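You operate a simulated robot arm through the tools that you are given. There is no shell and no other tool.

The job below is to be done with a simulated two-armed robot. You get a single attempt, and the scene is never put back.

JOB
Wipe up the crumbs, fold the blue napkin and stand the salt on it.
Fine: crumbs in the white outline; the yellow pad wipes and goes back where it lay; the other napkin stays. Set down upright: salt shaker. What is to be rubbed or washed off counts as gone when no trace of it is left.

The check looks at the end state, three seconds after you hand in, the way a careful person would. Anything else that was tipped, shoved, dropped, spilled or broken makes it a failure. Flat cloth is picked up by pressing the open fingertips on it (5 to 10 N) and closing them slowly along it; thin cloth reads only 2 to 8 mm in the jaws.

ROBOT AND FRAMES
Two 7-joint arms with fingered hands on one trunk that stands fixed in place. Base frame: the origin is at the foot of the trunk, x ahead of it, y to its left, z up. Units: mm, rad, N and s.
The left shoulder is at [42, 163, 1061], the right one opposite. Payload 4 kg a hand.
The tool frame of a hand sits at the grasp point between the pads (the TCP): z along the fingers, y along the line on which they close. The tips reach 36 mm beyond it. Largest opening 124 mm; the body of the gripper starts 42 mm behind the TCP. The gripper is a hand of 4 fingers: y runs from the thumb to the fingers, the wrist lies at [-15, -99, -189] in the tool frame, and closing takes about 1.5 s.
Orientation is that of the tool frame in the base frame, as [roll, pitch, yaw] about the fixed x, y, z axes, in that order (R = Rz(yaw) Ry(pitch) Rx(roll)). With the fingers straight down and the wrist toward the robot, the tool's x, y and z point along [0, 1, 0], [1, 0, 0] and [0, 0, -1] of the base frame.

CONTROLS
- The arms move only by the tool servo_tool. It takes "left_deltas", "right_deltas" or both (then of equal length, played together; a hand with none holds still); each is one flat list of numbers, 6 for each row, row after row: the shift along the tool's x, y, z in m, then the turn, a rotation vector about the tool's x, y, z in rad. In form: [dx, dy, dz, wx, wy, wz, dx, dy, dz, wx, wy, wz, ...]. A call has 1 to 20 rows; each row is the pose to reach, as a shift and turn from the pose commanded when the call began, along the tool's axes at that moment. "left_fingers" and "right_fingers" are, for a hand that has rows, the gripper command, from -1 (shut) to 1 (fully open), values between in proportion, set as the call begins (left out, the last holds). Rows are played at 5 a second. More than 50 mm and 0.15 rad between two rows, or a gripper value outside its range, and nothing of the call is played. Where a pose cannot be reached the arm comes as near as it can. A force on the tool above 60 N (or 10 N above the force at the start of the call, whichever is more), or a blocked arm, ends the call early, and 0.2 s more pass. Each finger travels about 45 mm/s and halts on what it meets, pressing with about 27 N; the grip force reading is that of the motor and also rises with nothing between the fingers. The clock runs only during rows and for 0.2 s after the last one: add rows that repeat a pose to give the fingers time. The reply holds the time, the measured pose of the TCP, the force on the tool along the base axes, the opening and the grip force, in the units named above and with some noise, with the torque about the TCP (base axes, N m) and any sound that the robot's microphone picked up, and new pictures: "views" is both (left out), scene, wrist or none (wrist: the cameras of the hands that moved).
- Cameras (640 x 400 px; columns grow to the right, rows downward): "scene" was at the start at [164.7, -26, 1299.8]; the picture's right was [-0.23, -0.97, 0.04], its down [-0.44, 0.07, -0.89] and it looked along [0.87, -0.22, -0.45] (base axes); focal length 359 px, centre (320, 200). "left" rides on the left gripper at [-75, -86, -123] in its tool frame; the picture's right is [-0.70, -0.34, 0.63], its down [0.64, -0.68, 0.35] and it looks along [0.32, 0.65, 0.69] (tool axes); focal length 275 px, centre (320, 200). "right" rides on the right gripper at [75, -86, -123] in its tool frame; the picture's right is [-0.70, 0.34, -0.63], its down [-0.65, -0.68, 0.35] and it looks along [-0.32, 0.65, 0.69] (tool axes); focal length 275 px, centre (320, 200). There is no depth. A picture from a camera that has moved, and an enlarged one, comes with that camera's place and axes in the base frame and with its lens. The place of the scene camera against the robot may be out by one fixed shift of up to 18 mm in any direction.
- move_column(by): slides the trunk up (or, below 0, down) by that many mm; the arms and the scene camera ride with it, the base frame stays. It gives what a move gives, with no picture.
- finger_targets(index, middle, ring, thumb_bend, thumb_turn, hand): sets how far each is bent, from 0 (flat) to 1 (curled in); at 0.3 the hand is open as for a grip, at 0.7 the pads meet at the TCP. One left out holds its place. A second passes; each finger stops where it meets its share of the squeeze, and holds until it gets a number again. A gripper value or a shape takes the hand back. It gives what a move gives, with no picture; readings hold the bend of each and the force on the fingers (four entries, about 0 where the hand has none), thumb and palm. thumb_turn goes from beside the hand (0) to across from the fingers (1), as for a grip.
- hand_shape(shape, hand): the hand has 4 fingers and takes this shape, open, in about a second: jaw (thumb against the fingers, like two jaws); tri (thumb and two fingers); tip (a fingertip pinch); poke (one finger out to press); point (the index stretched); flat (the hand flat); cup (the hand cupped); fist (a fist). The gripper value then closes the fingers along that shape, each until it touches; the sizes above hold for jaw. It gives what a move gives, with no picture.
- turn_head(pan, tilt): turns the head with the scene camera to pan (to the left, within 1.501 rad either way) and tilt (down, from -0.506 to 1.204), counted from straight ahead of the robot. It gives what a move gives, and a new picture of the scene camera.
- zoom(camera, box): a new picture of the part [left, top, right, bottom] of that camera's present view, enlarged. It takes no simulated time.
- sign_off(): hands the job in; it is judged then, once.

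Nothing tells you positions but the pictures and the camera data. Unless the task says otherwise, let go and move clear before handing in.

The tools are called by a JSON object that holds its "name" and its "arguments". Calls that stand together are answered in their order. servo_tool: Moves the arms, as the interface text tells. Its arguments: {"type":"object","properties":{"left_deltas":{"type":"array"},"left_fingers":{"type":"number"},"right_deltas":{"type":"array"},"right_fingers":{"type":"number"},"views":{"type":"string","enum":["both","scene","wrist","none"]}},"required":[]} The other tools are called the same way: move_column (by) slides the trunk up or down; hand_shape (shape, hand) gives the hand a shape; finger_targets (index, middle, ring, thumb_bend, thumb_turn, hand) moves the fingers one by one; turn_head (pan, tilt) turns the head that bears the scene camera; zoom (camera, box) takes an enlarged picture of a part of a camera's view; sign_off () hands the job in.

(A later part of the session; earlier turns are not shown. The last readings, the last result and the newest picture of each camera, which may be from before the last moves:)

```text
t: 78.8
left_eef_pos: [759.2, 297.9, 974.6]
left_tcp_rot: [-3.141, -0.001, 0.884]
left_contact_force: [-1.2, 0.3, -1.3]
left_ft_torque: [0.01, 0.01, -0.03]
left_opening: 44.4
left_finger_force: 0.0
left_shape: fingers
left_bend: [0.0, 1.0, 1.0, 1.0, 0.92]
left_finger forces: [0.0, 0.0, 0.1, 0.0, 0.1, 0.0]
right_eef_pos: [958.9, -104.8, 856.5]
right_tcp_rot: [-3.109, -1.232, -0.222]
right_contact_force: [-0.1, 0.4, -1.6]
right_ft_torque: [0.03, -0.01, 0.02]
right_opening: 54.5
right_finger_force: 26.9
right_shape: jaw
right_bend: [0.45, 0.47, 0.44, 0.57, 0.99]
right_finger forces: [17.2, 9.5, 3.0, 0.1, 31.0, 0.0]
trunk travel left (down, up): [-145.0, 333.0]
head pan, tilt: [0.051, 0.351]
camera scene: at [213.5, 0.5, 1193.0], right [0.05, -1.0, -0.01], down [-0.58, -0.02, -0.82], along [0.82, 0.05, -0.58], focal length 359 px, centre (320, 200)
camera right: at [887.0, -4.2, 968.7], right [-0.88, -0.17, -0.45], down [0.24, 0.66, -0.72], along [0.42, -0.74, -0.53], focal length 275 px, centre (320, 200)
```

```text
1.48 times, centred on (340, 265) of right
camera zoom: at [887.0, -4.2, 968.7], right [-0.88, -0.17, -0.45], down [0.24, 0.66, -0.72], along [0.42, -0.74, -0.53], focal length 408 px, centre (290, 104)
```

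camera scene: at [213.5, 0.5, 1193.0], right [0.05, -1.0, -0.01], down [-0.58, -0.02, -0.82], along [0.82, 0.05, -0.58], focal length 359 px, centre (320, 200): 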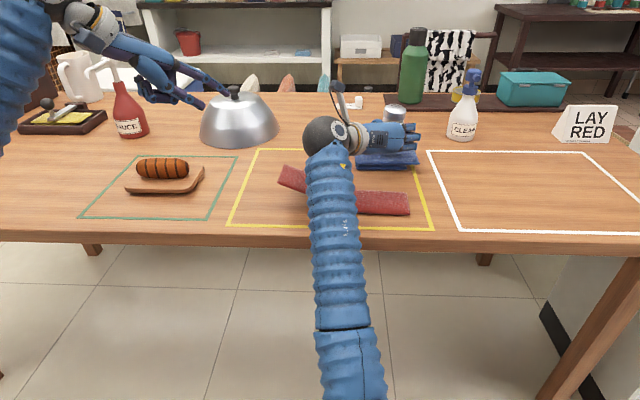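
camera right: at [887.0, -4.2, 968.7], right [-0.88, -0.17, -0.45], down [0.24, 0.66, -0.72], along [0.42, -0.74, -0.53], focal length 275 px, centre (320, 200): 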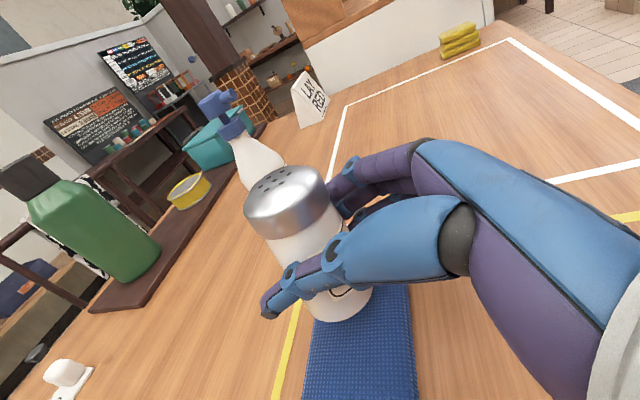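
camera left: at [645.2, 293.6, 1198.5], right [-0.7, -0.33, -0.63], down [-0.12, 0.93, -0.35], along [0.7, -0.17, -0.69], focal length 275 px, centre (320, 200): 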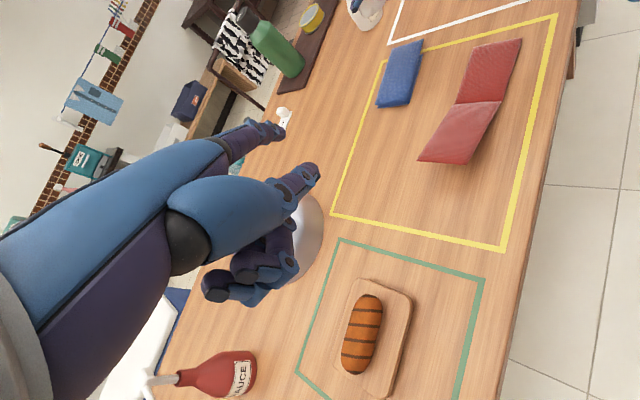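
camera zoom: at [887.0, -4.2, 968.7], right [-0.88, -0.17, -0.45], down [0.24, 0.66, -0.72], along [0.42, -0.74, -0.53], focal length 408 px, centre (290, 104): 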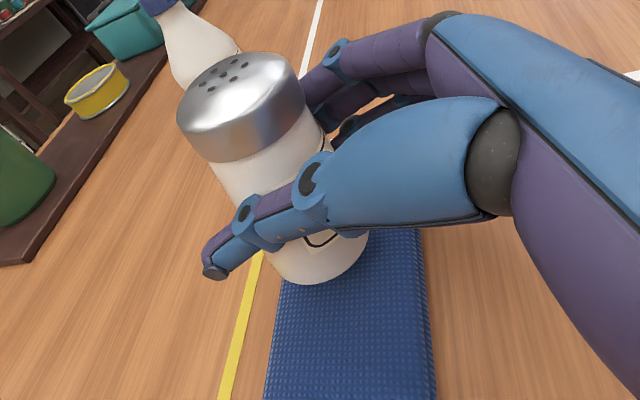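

The salt hangs over the folded napkin near (980, -120); the napkin's centre line is x ≈ 971. I shift it 8 mm nearer and lower it 20 mm toward the cloth.

{"name": "servo_tool", "arguments": {"right_deltas": [-0.0007, -0.0015, -0.007, 0, 0, 0, -0.006, -0.0022, -0.0055, 0, 0, 0, -0.0112, -0.0022, -0.0042, 0, 0, 0, -0.0165, -0.0022, -0.0028, 0, 0, 0, -0.0218, -0.0022, -0.0015, 0, 0, 0, -0.0218, -0.0022, -0.0015, 0, 0, 0]}}

{"name": "zoom", "arguments": {"camera": "scene", "box": [320, 80, 480, 200]}}

{"name": "zoom", "arguments": {"camera": "right", "box": [200, 130, 480, 400]}}

{"name": "zoom", "arguments": {"camera": "left", "box": [300, 0, 640, 200]}}

```text
t: 80.2
left_eef_pos: [760.3, 296.5, 975.3]
left_tcp_rot: [3.141, 0.001, 0.885]
left_contact_force: [0.5, -0.4, -0.3]
left_ft_torque: [-0.02, 0.02, 0.04]
left_opening: 44.6
left_finger_force: 0.0
left_shape: fingers
left_bend: [0.0, 1.0, 1.0, 1.0, 0.92]
left_finger forces: [0.0, 0.0, 0.0, 0.0, 0.0, 0.1]
right_eef_pos: [953.4, -108.1, 845.2]
right_tcp_rot: [-3.12, -1.243, -0.221]
right_contact_force: [-0.3, 0.3, -1.8]
right_ft_torque: [0.02, 0.04, -0.01]
right_opening: 54.8
right_finger_force: 26.6
right_shape: jaw
right_bend: [0.45, 0.47, 0.44, 0.57, 0.99]
right_finger forces: [17.2, 9.5, 3.1, 0.0, 30.9, 0.0]
trunk travel left (down, up): [-145.0, 333.0]
head pan, tilt: [0.051, 0.351]
camera scene: at [213.5, 0.5, 1193.0], right [0.05, -1.0, -0.01], down [-0.58, -0.02, -0.82], along [0.82, 0.05, -0.58], focal length 359 px, centre (320, 200)
camera right: at [879.9, -7.0, 955.9], right [-0.87, -0.16, -0.46], down [0.26, 0.65, -0.72], along [0.41, -0.74, -0.52], focal length 275 px, centre (320, 200)
```

scene: 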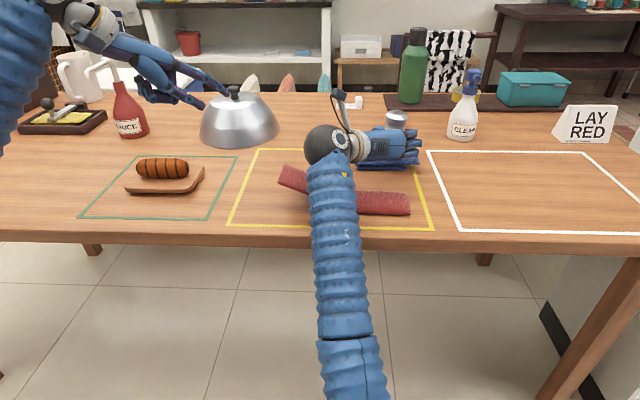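
right: 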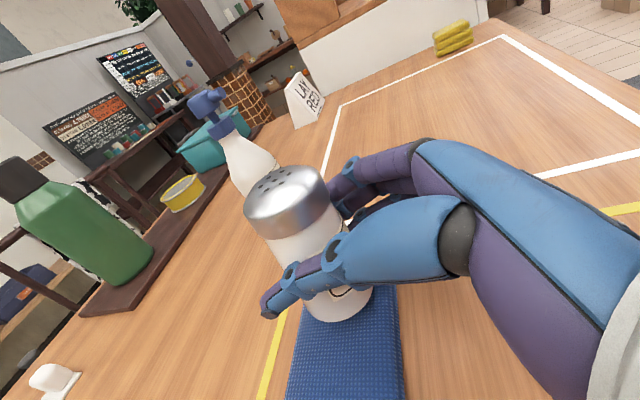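

```text
3.33 times, centred on (400, 140) of scene
camera zoom: at [213.5, 0.5, 1193.0], right [0.05, -1.0, -0.01], down [-0.58, -0.02, -0.82], along [0.82, 0.05, -0.58], focal length 1197 px, centre (53, 400)
```

zoom: 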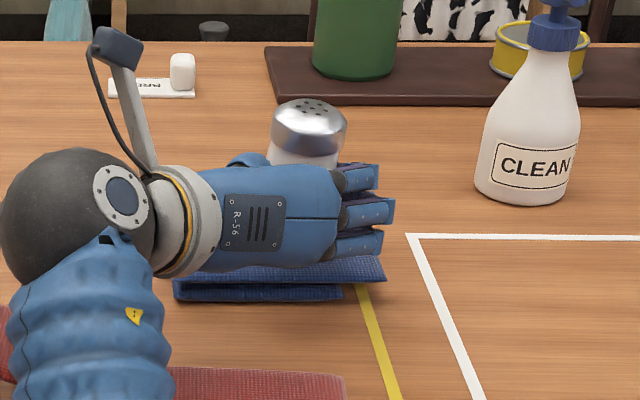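

```text
1.48 times, centred on (340, 265) of right
camera zoom: at [879.9, -7.0, 955.9], right [-0.87, -0.16, -0.46], down [0.26, 0.65, -0.72], along [0.41, -0.74, -0.52], focal length 408 px, centre (290, 104)
```

zoom: 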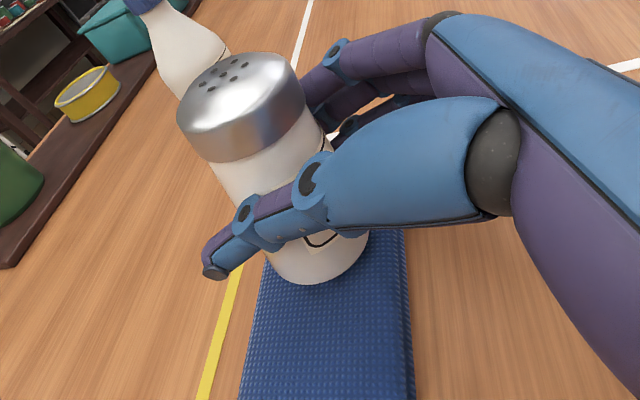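

```text
1.88 times, centred on (470, 100) of left
camera zoom: at [645.2, 293.4, 1098.4], right [-0.7, -0.33, -0.63], down [-0.12, 0.93, -0.35], along [0.7, -0.17, -0.69], focal length 518 px, centre (38, 388)
```

zoom: 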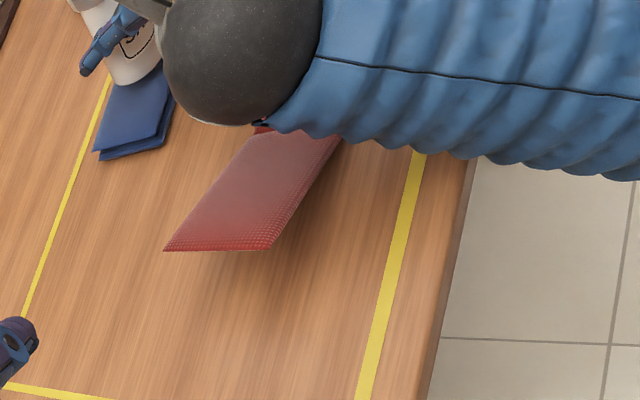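

The arm lags about 13 mm above the commanded height, with the red napkin still clear beneath the wrist. I let the trunk do the last bit of lowering in small steps.

{"name": "move_column", "arguments": {"by": -7}}

```text
t: 80.8
left_eef_pos: [756.8, 295.6, 972.2]
left_tcp_rot: [3.139, -0.001, 0.883]
left_contact_force: [0.2, 0.2, -0.2]
left_ft_torque: [-0.01, -0.03, 0.02]
left_opening: 44.6
left_finger_force: 0.0
left_shape: fingers
left_bend: [0.0, 1.0, 1.0, 1.0, 0.92]
left_finger forces: [0.0, 0.1, 0.0, 0.0, 0.1, 0.0]
right_eef_pos: [949.8, -106.5, 838.7]
right_tcp_rot: [-3.13, -1.245, -0.208]
right_contact_force: [1.0, 1.1, -1.4]
right_ft_torque: [0.04, -0.02, -0.01]
right_opening: 54.5
right_finger_force: 27.8
right_shape: jaw
right_bend: [0.45, 0.47, 0.44, 0.57, 0.99]
right_finger forces: [17.2, 9.4, 3.1, 0.0, 31.0, 0.0]
trunk travel left (down, up): [-138.0, 340.0]
head pan, tilt: [0.051, 0.351]
```

{"name": "move_column", "arguments": {"by": -6}}

{"name": "zoom", "arguments": {"camera": "scene", "box": [320, 80, 480, 200]}}

{"name": "zoom", "arguments": {"camera": "right", "box": [200, 130, 480, 400]}}

```text
t: 81.3
left_eef_pos: [752.0, 295.7, 972.2]
left_tcp_rot: [3.135, -0.006, 0.884]
left_contact_force: [0.9, 0.5, -0.3]
left_ft_torque: [0.02, 0.01, 0.02]
left_opening: 44.7
left_finger_force: 0.0
left_shape: fingers
left_bend: [0.0, 1.0, 1.0, 1.0, 0.92]
left_finger forces: [0.0, 0.1, 0.1, 0.0, 0.0, 0.0]
right_eef_pos: [945.8, -104.8, 838.7]
right_tcp_rot: [-3.12, -1.251, -0.216]
right_contact_force: [-0.3, 0.6, 0.7]
right_ft_torque: [0.0, -0.02, -0.01]
right_opening: 54.5
right_finger_force: 27.1
right_shape: jaw
right_bend: [0.45, 0.47, 0.44, 0.57, 0.99]
right_finger forces: [17.2, 9.4, 3.1, 0.0, 31.4, 0.1]
trunk travel left (down, up): [-132.0, 346.0]
head pan, tilt: [0.051, 0.351]
```

```text
3.33 times, centred on (400, 140) of scene
camera zoom: at [212.9, 0.0, 1178.3], right [0.05, -1.0, -0.01], down [-0.59, -0.02, -0.81], along [0.81, 0.05, -0.59], focal length 1197 px, centre (53, 400)
```

zoom: 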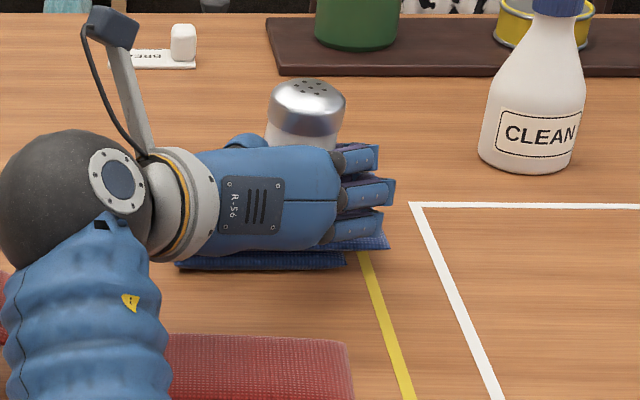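

```text
1.48 times, centred on (340, 265) of right
camera zoom: at [870.3, -4.6, 947.9], right [-0.87, -0.17, -0.46], down [0.26, 0.65, -0.72], along [0.42, -0.74, -0.52], focal length 408 px, centre (290, 104)
```

zoom: 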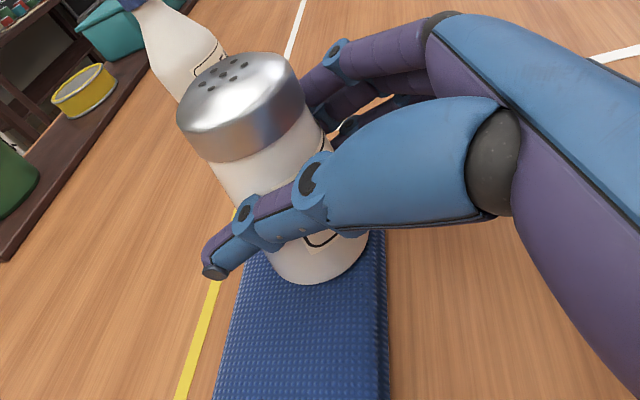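

The forearm is beginning to rest on the table's edge again (the trunk is giving slightly), so I go back up 13 mm and will turn the hand further to straighten the arm.

{"name": "move_column", "arguments": {"by": 20}}

```text
t: 82.0
left_eef_pos: [758.7, 298.5, 980.1]
left_tcp_rot: [3.14, 0.002, 0.884]
left_contact_force: [-0.7, -0.4, 0.5]
left_ft_torque: [-0.01, -0.01, 0.03]
left_opening: 44.5
left_finger_force: 0.2
left_shape: fingers
left_bend: [0.0, 1.0, 1.0, 1.0, 0.92]
left_finger forces: [0.1, 0.0, 0.1, 0.0, 0.1, 0.1]
right_eef_pos: [956.2, -111.2, 854.4]
right_tcp_rot: [-3.122, -1.248, -0.22]
right_contact_force: [0.4, 0.7, -1.1]
right_ft_torque: [0.0, 0.01, -0.02]
right_opening: 54.5
right_finger_force: 26.7
right_shape: jaw
right_bend: [0.45, 0.47, 0.44, 0.57, 0.99]
right_finger forces: [17.2, 9.5, 3.2, 0.0, 31.0, 0.0]
trunk travel left (down, up): [-152.0, 326.0]
head pan, tilt: [0.051, 0.351]
```

{"name": "servo_tool", "arguments": {"right_deltas": [0.003, -0.0005, 0.0015, -0.035, 0, 0.0125, 0.005, -0.001, 0.0025, -0.07, 0, 0.025, 0.0078, -0.0014, 0.0041, -0.106, 0, 0.0375, 0.0078, -0.0014, 0.0041, -0.1415, 0, 0.05, 0.0078, -0.0014, 0.0041, -0.1415, 0, 0.05]}}

{"name": "zoom", "arguments": {"camera": "left", "box": [300, 0, 640, 200]}}

```text
t: 83.2
left_eef_pos: [759.5, 297.7, 981.5]
left_tcp_rot: [-3.14, 0.001, 0.885]
left_contact_force: [-0.6, 0.1, -0.1]
left_ft_torque: [0.0, 0.01, -0.03]
left_opening: 44.7
left_finger_force: 0.0
left_shape: fingers
left_bend: [0.0, 1.0, 1.0, 1.0, 0.92]
left_finger forces: [0.0, 0.1, 0.0, 0.1, 0.0, 0.0]
right_eef_pos: [957.5, -97.5, 844.7]
right_tcp_rot: [-3.11, -1.225, -0.371]
right_contact_force: [0.8, 1.1, -1.8]
right_ft_torque: [0.04, 0.01, 0.01]
right_opening: 54.3
right_finger_force: 26.9
right_shape: jaw
right_bend: [0.45, 0.47, 0.44, 0.57, 0.99]
right_finger forces: [17.2, 9.6, 3.2, 0.0, 31.0, 0.1]
trunk travel left (down, up): [-152.0, 326.0]
head pan, tilt: [0.051, 0.351]
camera scene: at [209.1, 0.6, 1202.5], right [0.05, -1.0, -0.01], down [-0.57, -0.02, -0.82], along [0.82, 0.05, -0.57], focal length 359 px, centre (320, 200)
camera right: at [899.6, 11.5, 958.6], right [-0.89, -0.04, -0.44], down [0.33, 0.62, -0.71], along [0.3, -0.79, -0.54], focal length 275 px, centre (320, 200)
```

scene: 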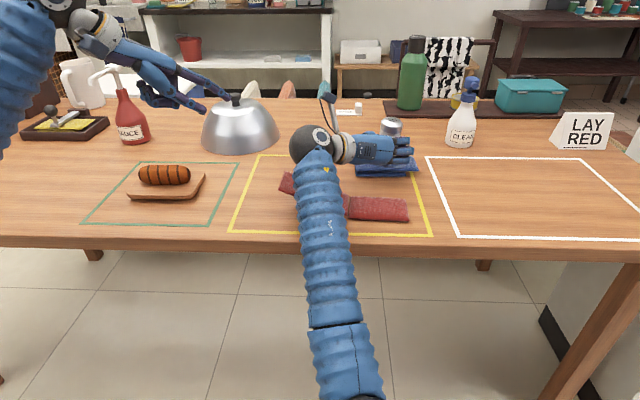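
right: 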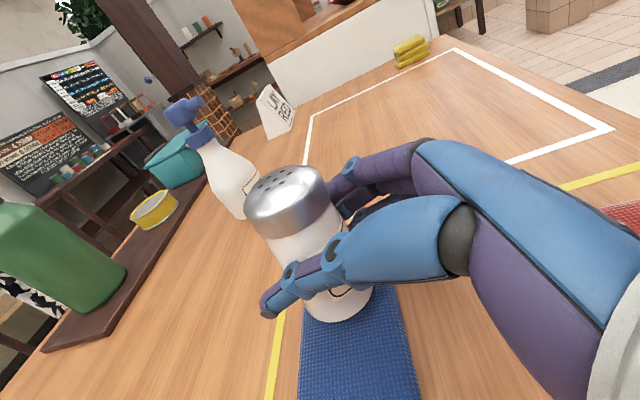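

```text
1.88 times, centred on (470, 100) of left
camera zoom: at [645.3, 293.4, 1105.3], right [-0.7, -0.33, -0.63], down [-0.12, 0.93, -0.35], along [0.7, -0.17, -0.69], focal length 518 px, centre (38, 388)
```

zoom: 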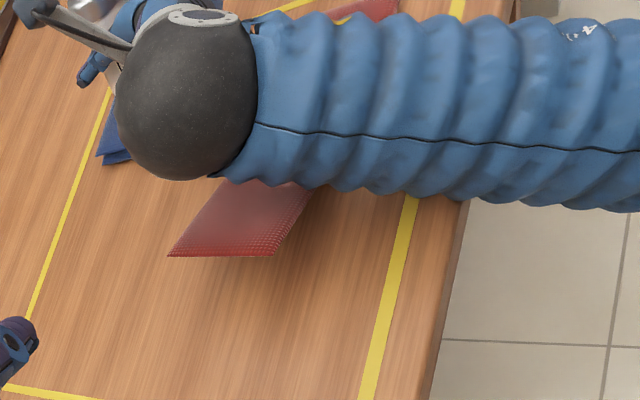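

Now it tracks well at (957, -97, 845), salt upright at about (973, -116) and the red napkin clear. I lower gently toward contact.

{"name": "servo_tool", "arguments": {"right_deltas": [-0.002, 0, 0.0007, 0, 0, 0, -0.004, 0, 0.0014, 0, 0, 0, -0.006, 0, 0.002, 0, 0, 0, -0.0075, 0, 0.0027, 0, 0, 0, -0.0075, 0, 0.0027, 0, 0, 0], "views": "none"}}

{"name": "zoom", "arguments": {"camera": "right", "box": [200, 130, 480, 400]}}

{"name": "zoom", "arguments": {"camera": "scene", "box": [320, 80, 480, 200]}}

```text
t: 84.4
left_eef_pos: [757.2, 296.0, 983.3]
left_tcp_rot: [3.139, -0.001, 0.884]
left_contact_force: [0.1, -0.1, 0.2]
left_ft_torque: [-0.01, 0.0, 0.02]
left_opening: 44.8
left_finger_force: 0.1
left_shape: fingers
left_bend: [0.0, 1.0, 1.0, 1.0, 0.92]
left_finger forces: [0.0, 0.0, 0.0, 0.0, 0.1, 0.0]
right_eef_pos: [956.5, -98.4, 843.1]
right_tcp_rot: [-3.099, -1.23, -0.38]
right_contact_force: [0.2, -0.6, -1.7]
right_ft_torque: [0.02, 0.03, 0.01]
right_opening: 54.9
right_finger_force: 27.3
right_shape: jaw
right_bend: [0.45, 0.47, 0.44, 0.57, 0.99]
right_finger forces: [17.2, 9.5, 3.2, 0.1, 31.0, 0.0]
trunk travel left (down, up): [-152.0, 326.0]
head pan, tilt: [0.051, 0.351]
```

```text
1.48 times, centred on (340, 265) of right
camera zoom: at [898.4, 10.7, 955.4], right [-0.89, -0.04, -0.45], down [0.34, 0.61, -0.71], along [0.3, -0.79, -0.54], focal length 408 px, centre (290, 104)
```

zoom: 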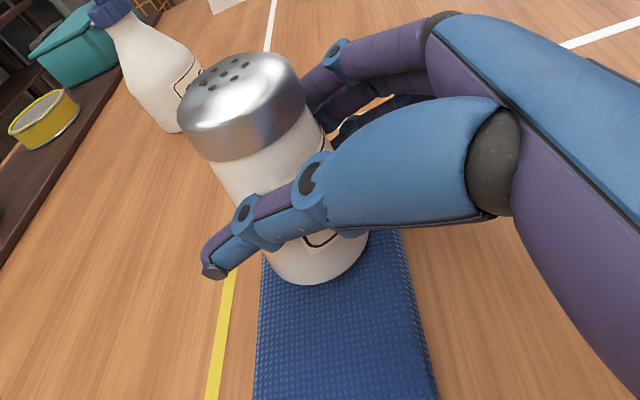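

```text
3.33 times, centred on (400, 140) of scene
camera zoom: at [207.4, 0.4, 1203.2], right [0.05, -1.0, -0.01], down [-0.57, -0.02, -0.82], along [0.82, 0.05, -0.57], focal length 1197 px, centre (53, 400)
```

zoom: 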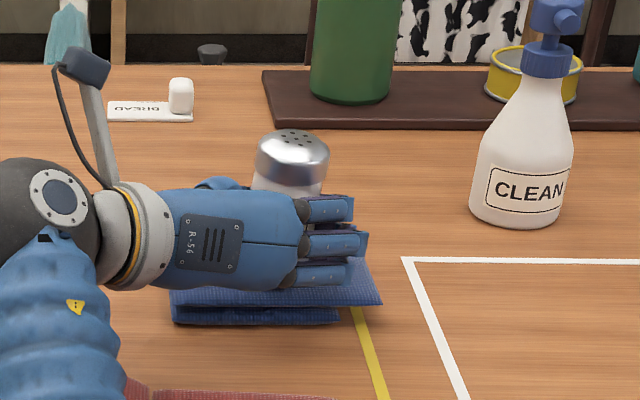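

The arm's underside is again what limits it (no load at the salt). With the hand turned this way a higher trunk may now work, so I raise 40 mm and check tracking.

{"name": "move_column", "arguments": {"by": 40}}

```text
t: 85.2
left_eef_pos: [760.2, 296.9, 1020.6]
left_tcp_rot: [-3.139, 0.002, 0.885]
left_contact_force: [0.8, 0.7, -1.2]
left_ft_torque: [0.0, -0.02, 0.03]
left_opening: 44.7
left_finger_force: 0.1
left_shape: fingers
left_bend: [0.0, 1.0, 1.0, 1.0, 0.92]
left_finger forces: [0.1, 0.0, 0.0, 0.0, 0.1, 0.0]
right_eef_pos: [961.2, -108.1, 886.9]
right_tcp_rot: [-3.108, -1.24, -0.38]
right_contact_force: [0.0, 0.3, -1.7]
right_ft_torque: [0.0, 0.01, -0.01]
right_opening: 54.2
right_finger_force: 26.9
right_shape: jaw
right_bend: [0.45, 0.47, 0.44, 0.57, 0.99]
right_finger forces: [17.1, 9.5, 3.2, 0.1, 31.0, 0.0]
trunk travel left (down, up): [-192.0, 286.0]
head pan, tilt: [0.051, 0.351]
```

Tracking is fair. I lower by servo 35 mm from here.

{"name": "servo_tool", "arguments": {"right_deltas": [-0.008, 0, 0.003, 0, 0, 0, -0.016, 0, 0.006, 0, 0, 0, -0.024, 0, 0.009, 0, 0, 0, -0.033, 0, 0.0119, 0, 0, 0, -0.033, 0, 0.0119, 0, 0, 0]}}

```text
t: 86.4
left_eef_pos: [760.2, 297.7, 1022.1]
left_tcp_rot: [3.139, 0.0, 0.884]
left_contact_force: [0.1, -0.1, 0.2]
left_ft_torque: [0.01, -0.01, -0.02]
left_opening: 44.6
left_finger_force: 0.1
left_shape: fingers
left_bend: [0.0, 1.0, 1.0, 1.0, 0.92]
left_finger forces: [0.1, 0.1, 0.0, 0.1, 0.1, 0.0]
right_eef_pos: [962.6, -111.9, 859.3]
right_tcp_rot: [-3.118, -1.247, -0.377]
right_contact_force: [0.1, -0.5, -0.9]
right_ft_torque: [0.0, 0.0, 0.0]
right_opening: 54.3
right_finger_force: 27.0
right_shape: jaw
right_bend: [0.45, 0.47, 0.44, 0.57, 0.99]
right_finger forces: [17.2, 9.5, 3.3, 0.0, 31.0, 0.0]
trunk travel left (down, up): [-192.0, 286.0]
head pan, tilt: [0.051, 0.351]
camera scene: at [184.6, 0.6, 1255.0], right [0.05, -1.0, -0.01], down [-0.52, -0.02, -0.85], along [0.85, 0.05, -0.52], focal length 359 px, centre (320, 200)
camera right: at [904.5, -1.5, 968.8], right [-0.89, -0.03, -0.46], down [0.35, 0.6, -0.72], along [0.3, -0.8, -0.52], focal length 275 px, centre (320, 200)
```

scene: 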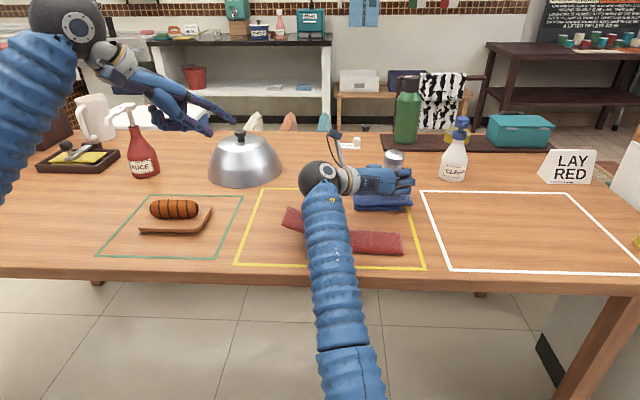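
right: 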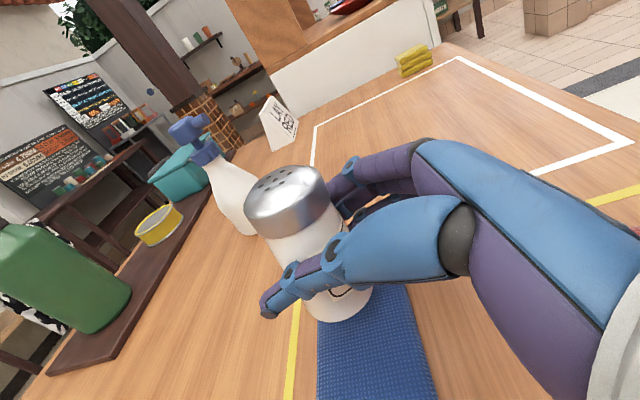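

Lowering here is limited either by the wrist or the table edge, leaving a ~10 mm drop, which I don't want. Safer: set the salt down on the clean table at about (975, -350), regrip it with the fingers steeper so the forearm stays high, and then place it. I carry it back right first.

{"name": "servo_tool", "arguments": {"right_deltas": [0.019, 0, -0.0064, 0, 0, 0, 0.038, 0.01, -0.01, 0.02, 0, -0.007, 0.043, 0.045, 0.002, 0.075, 0, -0.025, 0.048, 0.08, 0.015, 0.13, 0, -0.044, 0.053, 0.115, 0.027, 0.185, 0, -0.062, 0.058, 0.15, 0.039, 0.24, 0, -0.081, 0.063, 0.185, 0.052, 0.295, 0, -0.099, 0.0693, 0.2226, 0.0652, 0.351, 0, -0.118, 0.0693, 0.2226, 0.0652, 0.351, 0, -0.118]}}

```text
t: 88.4
left_eef_pos: [760.4, 296.9, 1021.4]
left_tcp_rot: [-3.141, -0.001, 0.885]
left_contact_force: [-0.4, 0.4, -0.4]
left_ft_torque: [0.03, 0.0, -0.01]
left_opening: 44.6
left_finger_force: 0.1
left_shape: fingers
left_bend: [0.0, 1.0, 1.0, 1.0, 0.92]
left_finger forces: [0.0, 0.0, 0.0, 0.0, 0.1, 0.0]
right_eef_pos: [963.3, -336.3, 881.7]
right_tcp_rot: [-3.08, -1.232, -0.027]
right_contact_force: [0.2, -0.1, -1.4]
right_ft_torque: [0.01, 0.01, 0.03]
right_opening: 54.5
right_finger_force: 27.1
right_shape: jaw
right_bend: [0.45, 0.47, 0.44, 0.57, 0.99]
right_finger forces: [17.4, 9.6, 3.3, 0.0, 31.1, 0.0]
trunk travel left (down, up): [-192.0, 286.0]
head pan, tilt: [0.051, 0.351]
camera scene: at [184.6, 0.7, 1255.0], right [0.05, -1.0, -0.01], down [-0.52, -0.02, -0.85], along [0.85, 0.05, -0.52], focal length 359 px, centre (320, 200)
camera right: at [868.9, -256.0, 994.3], right [-0.82, -0.35, -0.45], down [0.09, 0.7, -0.71], along [0.57, -0.62, -0.54], focal length 275 px, centre (320, 200)
```

scene: 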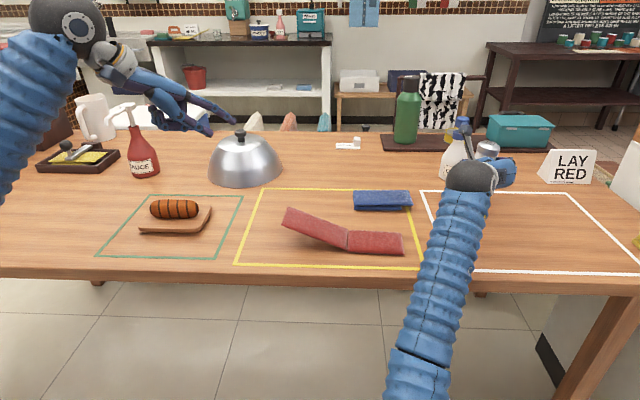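
right: 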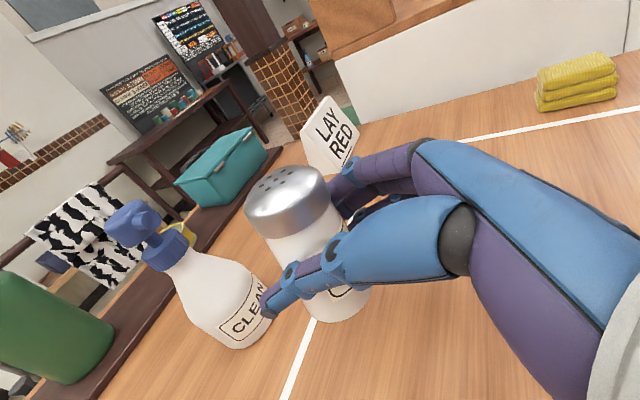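

The salt is over clear table at about (984, -348), well away from the bottle. I lower it to just above the surface.

{"name": "servo_tool", "arguments": {"right_deltas": [-0.015, 0, 0.0053, 0, 0, 0, -0.03, 0, 0.0106, 0, 0, 0, -0.045, 0, 0.0159, 0, 0, 0, -0.0575, 0, 0.0203, 0, 0, 0, -0.0575, 0, 0.0203, 0, 0, 0]}}

{"name": "zoom", "arguments": {"camera": "right", "box": [200, 130, 480, 400]}}

```text
t: 89.8
left_eef_pos: [760.1, 297.0, 1021.6]
left_tcp_rot: [-3.14, -0.001, 0.884]
left_contact_force: [0.2, 0.2, -0.2]
left_ft_torque: [0.0, 0.01, 0.0]
left_opening: 44.5
left_finger_force: 0.1
left_shape: fingers
left_bend: [0.0, 1.0, 1.0, 1.0, 0.92]
left_finger forces: [0.0, 0.0, 0.0, 0.1, 0.1, 0.0]
right_eef_pos: [962.0, -368.8, 830.4]
right_tcp_rot: [3.069, -1.234, 0.07]
right_contact_force: [-1.3, 0.2, -1.0]
right_ft_torque: [-0.01, 0.03, 0.0]
right_opening: 54.5
right_finger_force: 26.4
right_shape: jaw
right_bend: [0.45, 0.47, 0.44, 0.57, 0.99]
right_finger forces: [17.3, 9.6, 3.3, 0.0, 31.2, 0.0]
trunk travel left (down, up): [-192.0, 286.0]
head pan, tilt: [0.051, 0.351]
stopped in row 5 (right hand): the arm was blocked; the commanded pose is now the measured one
camera scene: at [184.7, 0.3, 1255.0], right [0.05, -1.0, -0.01], down [-0.52, -0.02, -0.85], along [0.85, 0.05, -0.52], focal length 359 px, centre (320, 200)
camera right: at [869.7, -281.6, 939.9], right [-0.83, -0.35, -0.44], down [0.11, 0.67, -0.74], along [0.55, -0.66, -0.51], focal length 275 px, centre (320, 200)
```

scene: 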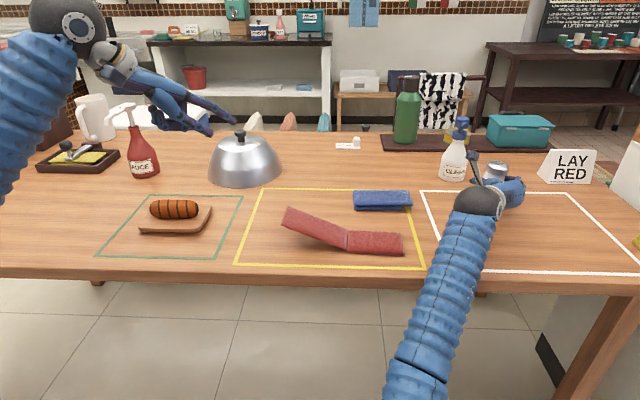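
right: 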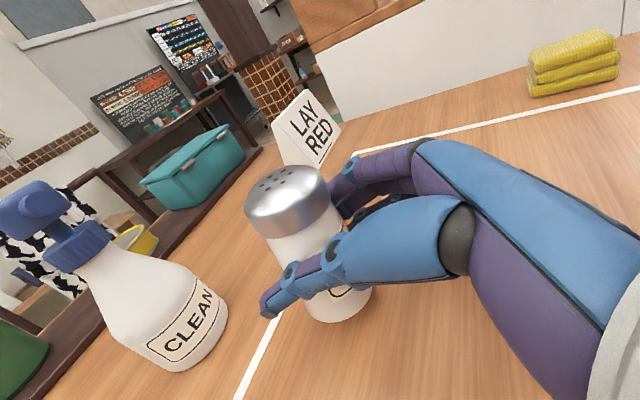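

```text
1.48 times, centred on (340, 265) of right
camera zoom: at [869.7, -281.6, 939.9], right [-0.83, -0.35, -0.44], down [0.11, 0.67, -0.74], along [0.55, -0.66, -0.51], focal length 408 px, centre (290, 104)
```

zoom: 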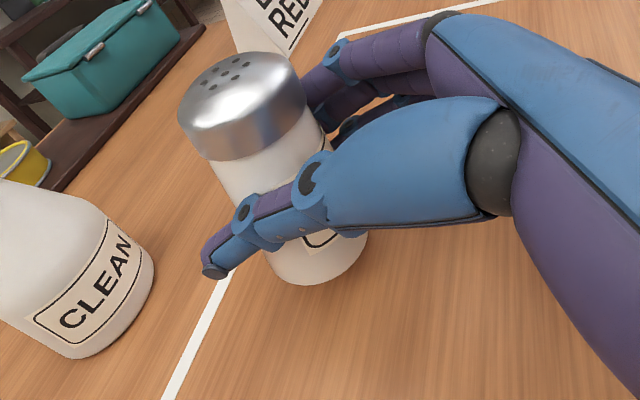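

The same limit pushed it right, so I go to where the shaker originally stood, which I know is reachable at table height, and set it down there.

{"name": "servo_tool", "arguments": {"right_deltas": [0.004, 0.02, 0.006, 0, 0, 0.006, 0.008, 0.045, 0.013, 0, 0, 0.012, 0.0133, 0.073, 0.0229, 0, 0, 0.025, 0.004, 0.073, 0.026, 0, 0, 0.025, -0.0056, 0.073, 0.0295, 0, 0, 0.025, -0.0056, 0.073, 0.0295, 0, 0, 0.025]}}

{"name": "zoom", "arguments": {"camera": "right", "box": [200, 130, 480, 400]}}

```text
t: 91.2
left_eef_pos: [758.6, 295.8, 1024.1]
left_tcp_rot: [3.141, -0.001, 0.884]
left_contact_force: [-0.8, -0.3, -0.4]
left_ft_torque: [-0.01, -0.01, 0.02]
left_opening: 44.6
left_finger_force: 0.1
left_shape: fingers
left_bend: [0.0, 1.0, 1.0, 1.0, 0.92]
left_finger forces: [0.1, 0.0, 0.1, 0.1, 0.0, 0.0]
right_eef_pos: [987.0, -440.3, 819.5]
right_tcp_rot: [-3.13, -1.24, -0.016]
right_contact_force: [-0.1, 0.2, -0.4]
right_ft_torque: [-0.02, 0.02, -0.01]
right_opening: 54.1
right_finger_force: 26.8
right_shape: jaw
right_bend: [0.45, 0.47, 0.44, 0.57, 0.99]
right_finger forces: [17.3, 9.5, 3.2, 0.0, 31.2, 0.1]
trunk travel left (down, up): [-192.0, 286.0]
head pan, tilt: [0.051, 0.351]
camera scene: at [182.8, 0.8, 1255.8], right [0.05, -1.0, -0.01], down [-0.52, -0.02, -0.86], along [0.85, 0.05, -0.52], focal length 359 px, centre (320, 200)
camera right: at [895.7, -355.3, 930.1], right [-0.83, -0.33, -0.45], down [0.12, 0.68, -0.72], along [0.55, -0.65, -0.53], focal length 275 px, centre (320, 200)
```

scene: 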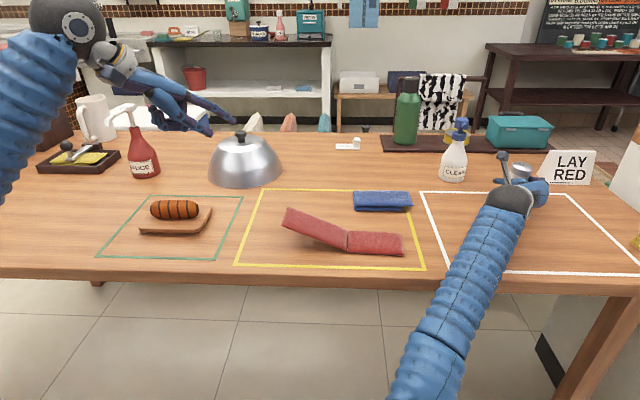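
right: 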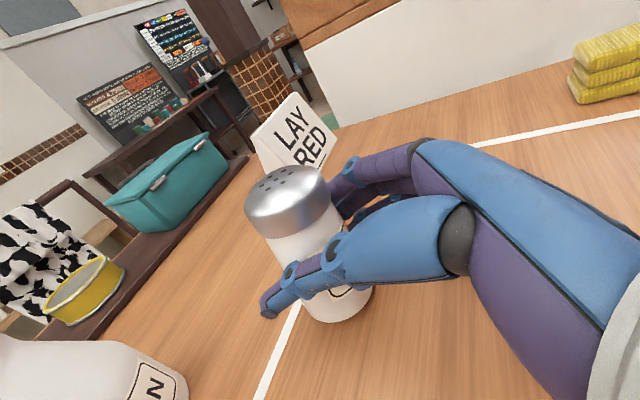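

```text
1.48 times, centred on (340, 265) of right
camera zoom: at [895.7, -355.3, 930.1], right [-0.83, -0.33, -0.45], down [0.12, 0.68, -0.72], along [0.55, -0.65, -0.53], focal length 408 px, centre (290, 104)
```

zoom: 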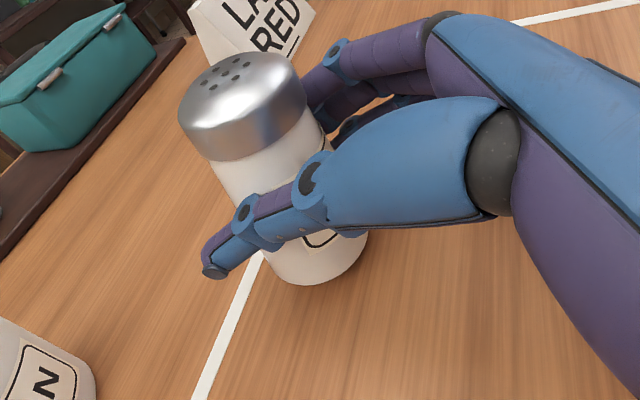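

There's a slight lean again, so I raise the trunk 30 mm to relieve the forearm and continue lowering with the arm itself.

{"name": "move_column", "arguments": {"by": 30}}

{"name": "servo_tool", "arguments": {"right_deltas": [-0.008, 0, 0.003, 0, 0, 0, -0.016, 0, 0.006, 0, 0, 0, -0.024, 0, 0.0085, 0, 0, 0, -0.0285, 0, 0.01, 0, 0, 0, -0.0285, 0, 0.01, 0, 0, 0], "views": "none"}}

```text
t: 92.0
left_eef_pos: [761.7, 296.0, 1048.4]
left_tcp_rot: [-3.14, 0.001, 0.884]
left_contact_force: [0.0, -0.3, -0.6]
left_ft_torque: [-0.02, 0.01, -0.02]
left_opening: 44.7
left_finger_force: 0.2
left_shape: fingers
left_bend: [0.0, 1.0, 1.0, 1.0, 0.92]
left_finger forces: [0.0, 0.1, 0.1, 0.0, 0.0, 0.0]
right_eef_pos: [987.4, -439.2, 841.3]
right_tcp_rot: [-3.134, -1.232, -0.011]
right_contact_force: [1.5, 1.2, -1.6]
right_ft_torque: [0.0, 0.03, 0.01]
right_opening: 54.2
right_finger_force: 26.9
right_shape: jaw
right_bend: [0.45, 0.47, 0.44, 0.57, 0.99]
right_finger forces: [17.3, 9.3, 3.1, 0.0, 30.9, 0.1]
trunk travel left (down, up): [-222.0, 256.0]
head pan, tilt: [0.051, 0.351]
```

```text
t: 93.2
left_eef_pos: [760.1, 296.6, 1052.6]
left_tcp_rot: [3.141, 0.0, 0.885]
left_contact_force: [-0.5, -0.4, -0.1]
left_ft_torque: [-0.01, -0.01, -0.06]
left_opening: 44.4
left_finger_force: 0.1
left_shape: fingers
left_bend: [0.0, 1.0, 1.0, 1.0, 0.92]
left_finger forces: [0.0, 0.0, 0.0, 0.1, 0.1, 0.0]
right_eef_pos: [988.0, -439.6, 815.8]
right_tcp_rot: [-3.129, -1.235, -0.013]
right_contact_force: [0.3, 0.0, -0.9]
right_ft_torque: [0.0, 0.02, 0.02]
right_opening: 54.2
right_finger_force: 27.1
right_shape: jaw
right_bend: [0.45, 0.47, 0.44, 0.57, 0.99]
right_finger forces: [17.2, 9.4, 3.2, 0.0, 31.1, 0.0]
trunk travel left (down, up): [-222.0, 256.0]
head pan, tilt: [0.051, 0.351]
```

{"name": "servo_tool", "arguments": {"right_deltas": [-0.0015, 0, 0.0005, 0, 0, 0, -0.003, 0, 0.001, 0, 0, 0, -0.0047, 0, 0.0017, 0, 0, 0, -0.0047, 0, 0.0017, 0, 0, 0]}}

{"name": "zoom", "arguments": {"camera": "right", "box": [200, 130, 480, 400]}}

```text
t: 94.2
left_eef_pos: [759.5, 296.1, 1052.2]
left_tcp_rot: [-3.141, 0.001, 0.885]
left_contact_force: [-0.1, 0.2, 0.2]
left_ft_torque: [0.0, 0.03, 0.01]
left_opening: 44.8
left_finger_force: 0.1
left_shape: fingers
left_bend: [0.0, 1.0, 1.0, 1.0, 0.92]
left_finger forces: [0.0, 0.0, 0.1, 0.0, 0.0, 0.0]
right_eef_pos: [988.6, -439.7, 812.5]
right_tcp_rot: [-3.13, -1.237, -0.014]
right_contact_force: [1.4, 1.9, 6.3]
right_ft_torque: [-0.13, -0.04, 0.02]
right_opening: 54.2
right_finger_force: 27.2
right_shape: jaw
right_bend: [0.45, 0.47, 0.44, 0.57, 0.99]
right_finger forces: [17.9, 9.3, 3.7, 0.0, 32.1, 0.0]
trunk travel left (down, up): [-222.0, 256.0]
head pan, tilt: [0.051, 0.351]
camera scene: at [167.5, 0.8, 1292.4], right [0.05, -1.0, -0.01], down [-0.49, -0.02, -0.87], along [0.87, 0.05, -0.49], focal length 359 px, centre (320, 200)
camera right: at [896.7, -354.0, 923.7], right [-0.83, -0.33, -0.45], down [0.12, 0.68, -0.72], along [0.55, -0.65, -0.53], focal length 275 px, centre (320, 200)
```

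scene: 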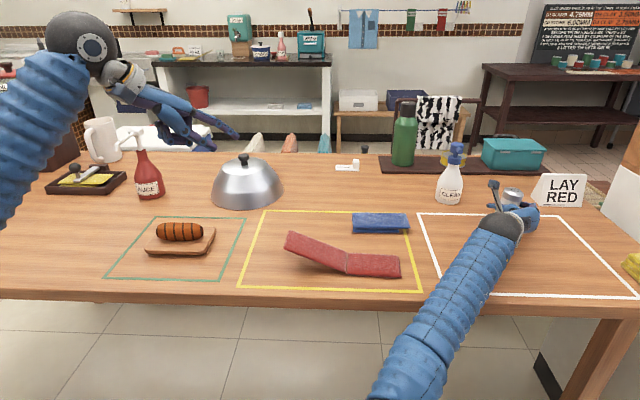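
right: 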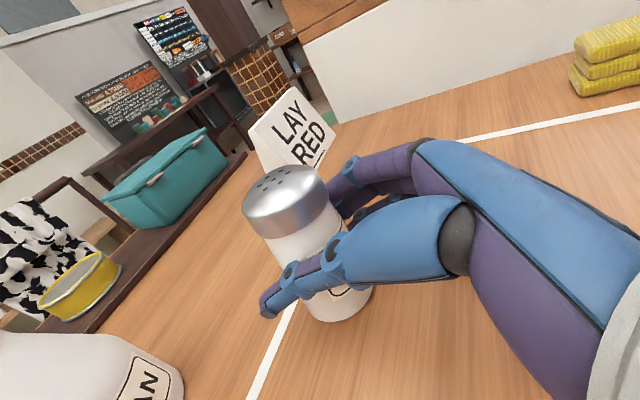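

```text
1.48 times, centred on (340, 265) of right
camera zoom: at [896.7, -354.0, 923.7], right [-0.83, -0.33, -0.45], down [0.12, 0.68, -0.72], along [0.55, -0.65, -0.53], focal length 408 px, centre (290, 104)
```

zoom: 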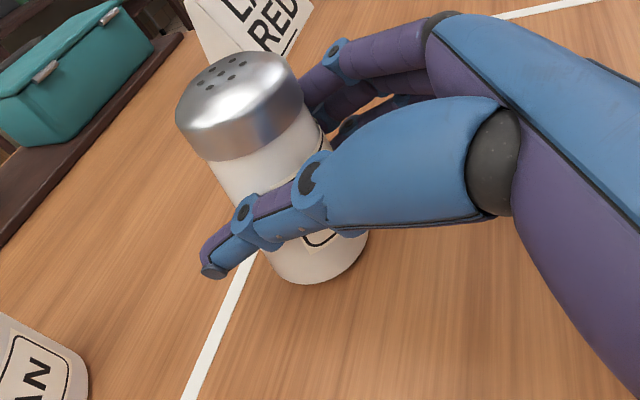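

Contact made (6 N). The salt is still far out for a steeper grip, so I lift it slightly and bring it 60 mm nearer before setting it down.

{"name": "servo_tool", "arguments": {"right_deltas": [0.0113, 0, -0.004, 0, 0, 0, 0.0063, 0.003, -0.0182, 0, 0, 0, 0.0013, 0.008, -0.0323, 0, 0, 0, -0.0037, 0.012, -0.0465, 0, 0, 0, -0.0087, 0.015, -0.0606, 0, 0, 0, -0.0087, 0.015, -0.0606, 0, 0, 0]}}

```text
t: 95.8
left_eef_pos: [760.1, 295.5, 1052.2]
left_tcp_rot: [-3.142, 0.0, 0.887]
left_contact_force: [0.5, -0.4, 0.0]
left_ft_torque: [0.0, 0.02, -0.02]
left_opening: 44.8
left_finger_force: 0.1
left_shape: fingers
left_bend: [0.0, 1.0, 1.0, 1.0, 0.92]
left_finger forces: [0.0, 0.2, 0.0, 0.1, 0.0, 0.0]
right_eef_pos: [928.9, -479.5, 848.4]
right_tcp_rot: [3.102, -1.262, 0.012]
right_contact_force: [0.1, 0.3, -1.4]
right_ft_torque: [-0.02, 0.01, 0.0]
right_opening: 54.2
right_finger_force: 26.9
right_shape: jaw
right_bend: [0.45, 0.47, 0.44, 0.57, 0.99]
right_finger forces: [17.3, 9.4, 3.3, 0.1, 30.8, 0.0]
trunk travel left (down, up): [-222.0, 256.0]
head pan, tilt: [0.051, 0.351]
stopped in row 6 (right hand): the arm was blocked; the commanded pose is now the measured one
camera scene: at [168.0, 0.2, 1292.2], right [0.05, -1.0, -0.01], down [-0.49, -0.02, -0.87], along [0.87, 0.05, -0.49], focal length 359 px, centre (320, 200)
camera right: at [836.9, -390.8, 955.4], right [-0.82, -0.32, -0.47], down [0.15, 0.67, -0.73], along [0.55, -0.67, -0.5], focal length 275 px, centre (320, 200)
```

scene: 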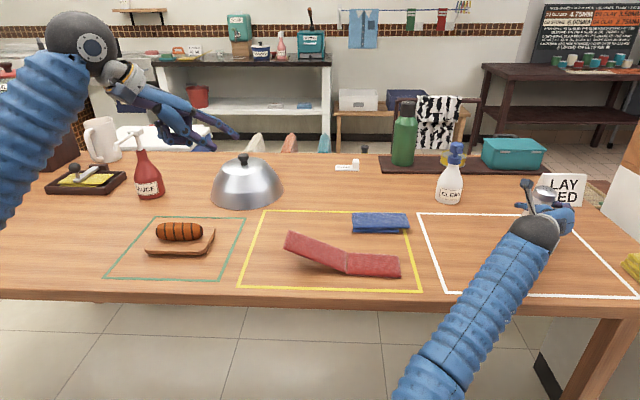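
right: 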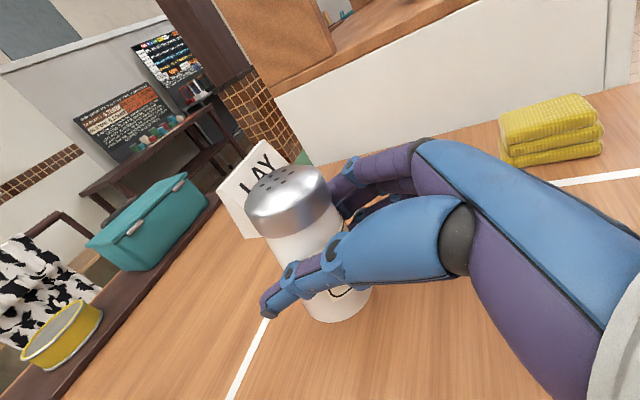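

The limit is clearly the wrist when the shoulder is high and the hand level. I raise the hand, then lower the trunk so I can put the salt down at this nearer spot.

{"name": "servo_tool", "arguments": {"right_deltas": [0.02, 0, -0.0065, 0, 0, 0, 0.04, 0, -0.013, 0, 0, 0, 0.06, 0, -0.0195, 0, 0, 0, 0.075, 0, -0.024, 0, 0, 0, 0.075, 0, -0.024, 0, 0, 0], "views": "none"}}

{"name": "move_column", "arguments": {"by": -85}}

```text
t: 97.0
left_eef_pos: [760.8, 295.5, 1051.5]
left_tcp_rot: [3.141, -0.001, 0.886]
left_contact_force: [0.4, -0.2, 0.1]
left_ft_torque: [0.02, 0.01, 0.01]
left_opening: 44.6
left_finger_force: 0.1
left_shape: fingers
left_bend: [0.0, 1.0, 1.0, 1.0, 0.92]
left_finger forces: [0.1, 0.0, 0.0, 0.0, 0.0, 0.0]
right_eef_pos: [929.6, -476.6, 923.1]
right_tcp_rot: [3.108, -1.258, 0.007]
right_contact_force: [-0.1, -0.9, -2.7]
right_ft_torque: [0.0, 0.02, 0.02]
right_opening: 54.0
right_finger_force: 27.4
right_shape: jaw
right_bend: [0.45, 0.47, 0.44, 0.57, 0.99]
right_finger forces: [17.3, 9.4, 3.2, 0.1, 30.8, 0.0]
trunk travel left (down, up): [-222.0, 256.0]
head pan, tilt: [0.051, 0.351]
```

```text
t: 98.2
left_eef_pos: [758.9, 296.2, 968.2]
left_tcp_rot: [3.139, -0.001, 0.885]
left_contact_force: [-0.6, 0.4, 0.7]
left_ft_torque: [0.0, -0.01, -0.05]
left_opening: 44.4
left_finger_force: 0.0
left_shape: fingers
left_bend: [0.0, 1.0, 1.0, 1.0, 0.92]
left_finger forces: [0.0, 0.1, 0.0, 0.0, 0.0, 0.1]
right_eef_pos: [928.6, -475.8, 843.7]
right_tcp_rot: [3.108, -1.264, 0.007]
right_contact_force: [0.4, 0.4, -0.3]
right_ft_torque: [0.01, 0.04, -0.01]
right_opening: 54.0
right_finger_force: 27.5
right_shape: jaw
right_bend: [0.45, 0.47, 0.44, 0.57, 0.99]
right_finger forces: [17.3, 9.4, 3.2, 0.1, 30.9, 0.0]
trunk travel left (down, up): [-137.0, 341.0]
head pan, tilt: [0.051, 0.351]
```

{"name": "servo_tool", "arguments": {"right_deltas": [-0.007, 0, 0.002, 0, -0.01, 0, -0.014, 0, 0.004, 0, -0.02, 0, -0.019, 0, 0.006, 0, -0.03, 0, -0.022, 0, 0.007, 0, -0.03, 0, -0.022, 0, 0.007, 0, -0.03, 0]}}

{"name": "zoom", "arguments": {"camera": "right", "box": [200, 130, 480, 400]}}

```text
t: 99.4
left_eef_pos: [759.1, 296.9, 965.7]
left_tcp_rot: [-3.141, 0.0, 0.885]
left_contact_force: [-0.9, 0.0, 0.4]
left_ft_torque: [-0.03, -0.04, 0.0]
left_opening: 44.6
left_finger_force: 0.0
left_shape: fingers
left_bend: [0.0, 1.0, 1.0, 1.0, 0.92]
left_finger forces: [0.0, 0.1, 0.1, 0.0, 0.0, 0.0]
right_eef_pos: [929.2, -475.8, 816.9]
right_tcp_rot: [3.114, -1.23, 0.001]
right_contact_force: [-0.4, -0.7, -1.6]
right_ft_torque: [0.04, 0.02, -0.01]
right_opening: 54.1
right_finger_force: 27.2
right_shape: jaw
right_bend: [0.45, 0.47, 0.44, 0.57, 0.99]
right_finger forces: [17.3, 9.4, 3.1, 0.0, 30.8, 0.0]
trunk travel left (down, up): [-137.0, 341.0]
head pan, tilt: [0.051, 0.351]
camera scene: at [218.7, 0.4, 1182.0], right [0.05, -1.0, -0.01], down [-0.59, -0.02, -0.81], along [0.81, 0.05, -0.59], focal length 359 px, centre (320, 200)
camera right: at [840.4, -387.3, 927.1], right [-0.84, -0.32, -0.44], down [0.13, 0.67, -0.73], along [0.53, -0.67, -0.52], focal length 275 px, centre (320, 200)
```

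scene: 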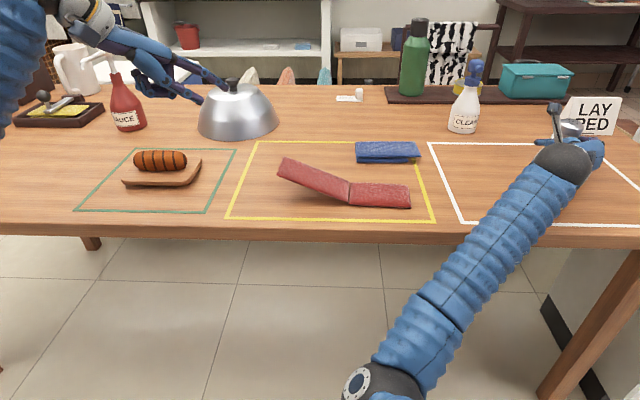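
right: 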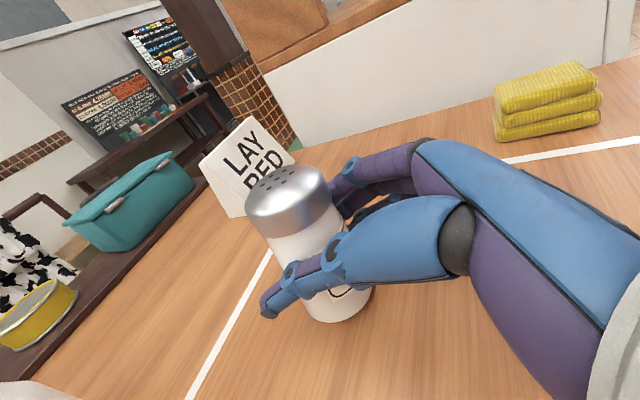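

```text
1.48 times, centred on (340, 265) of right
camera zoom: at [840.4, -387.3, 927.1], right [-0.84, -0.32, -0.44], down [0.13, 0.67, -0.73], along [0.53, -0.67, -0.52], focal length 408 px, centre (290, 104)
```

zoom: 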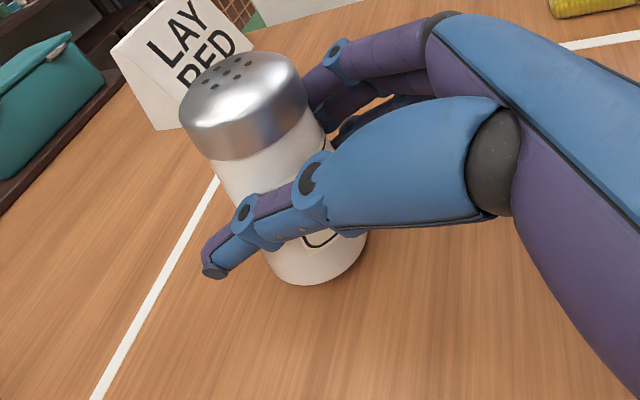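

Excellent — it tracks here. A few more millimetres to contact.

{"name": "servo_tool", "arguments": {"right_deltas": [-0.0015, 0, 0.0005, 0, 0, 0, -0.003, 0, 0.001, 0, 0, 0, -0.0045, 0, 0.0016, 0, 0, 0, -0.0055, 0, 0.0019, 0, 0, 0, -0.0055, 0, 0.0019, 0, 0, 0], "views": "none"}}

```text
t: 100.6
left_eef_pos: [759.7, 298.4, 967.6]
left_tcp_rot: [-3.141, 0.001, 0.884]
left_contact_force: [0.6, 0.1, -0.8]
left_ft_torque: [0.0, 0.0, 0.02]
left_opening: 44.6
left_finger_force: 0.1
left_shape: fingers
left_bend: [0.0, 1.0, 1.0, 1.0, 0.92]
left_finger forces: [0.0, 0.0, 0.0, 0.0, 0.0, 0.0]
right_eef_pos: [929.1, -476.1, 812.4]
right_tcp_rot: [3.111, -1.232, 0.005]
right_contact_force: [2.9, 1.3, 8.7]
right_ft_torque: [-0.25, -0.16, 0.05]
right_opening: 54.3
right_finger_force: 27.3
right_shape: jaw
right_bend: [0.46, 0.47, 0.44, 0.57, 0.99]
right_finger forces: [17.7, 9.4, 3.5, 0.0, 32.2, 0.0]
trunk travel left (down, up): [-137.0, 341.0]
head pan, tilt: [0.051, 0.351]
```

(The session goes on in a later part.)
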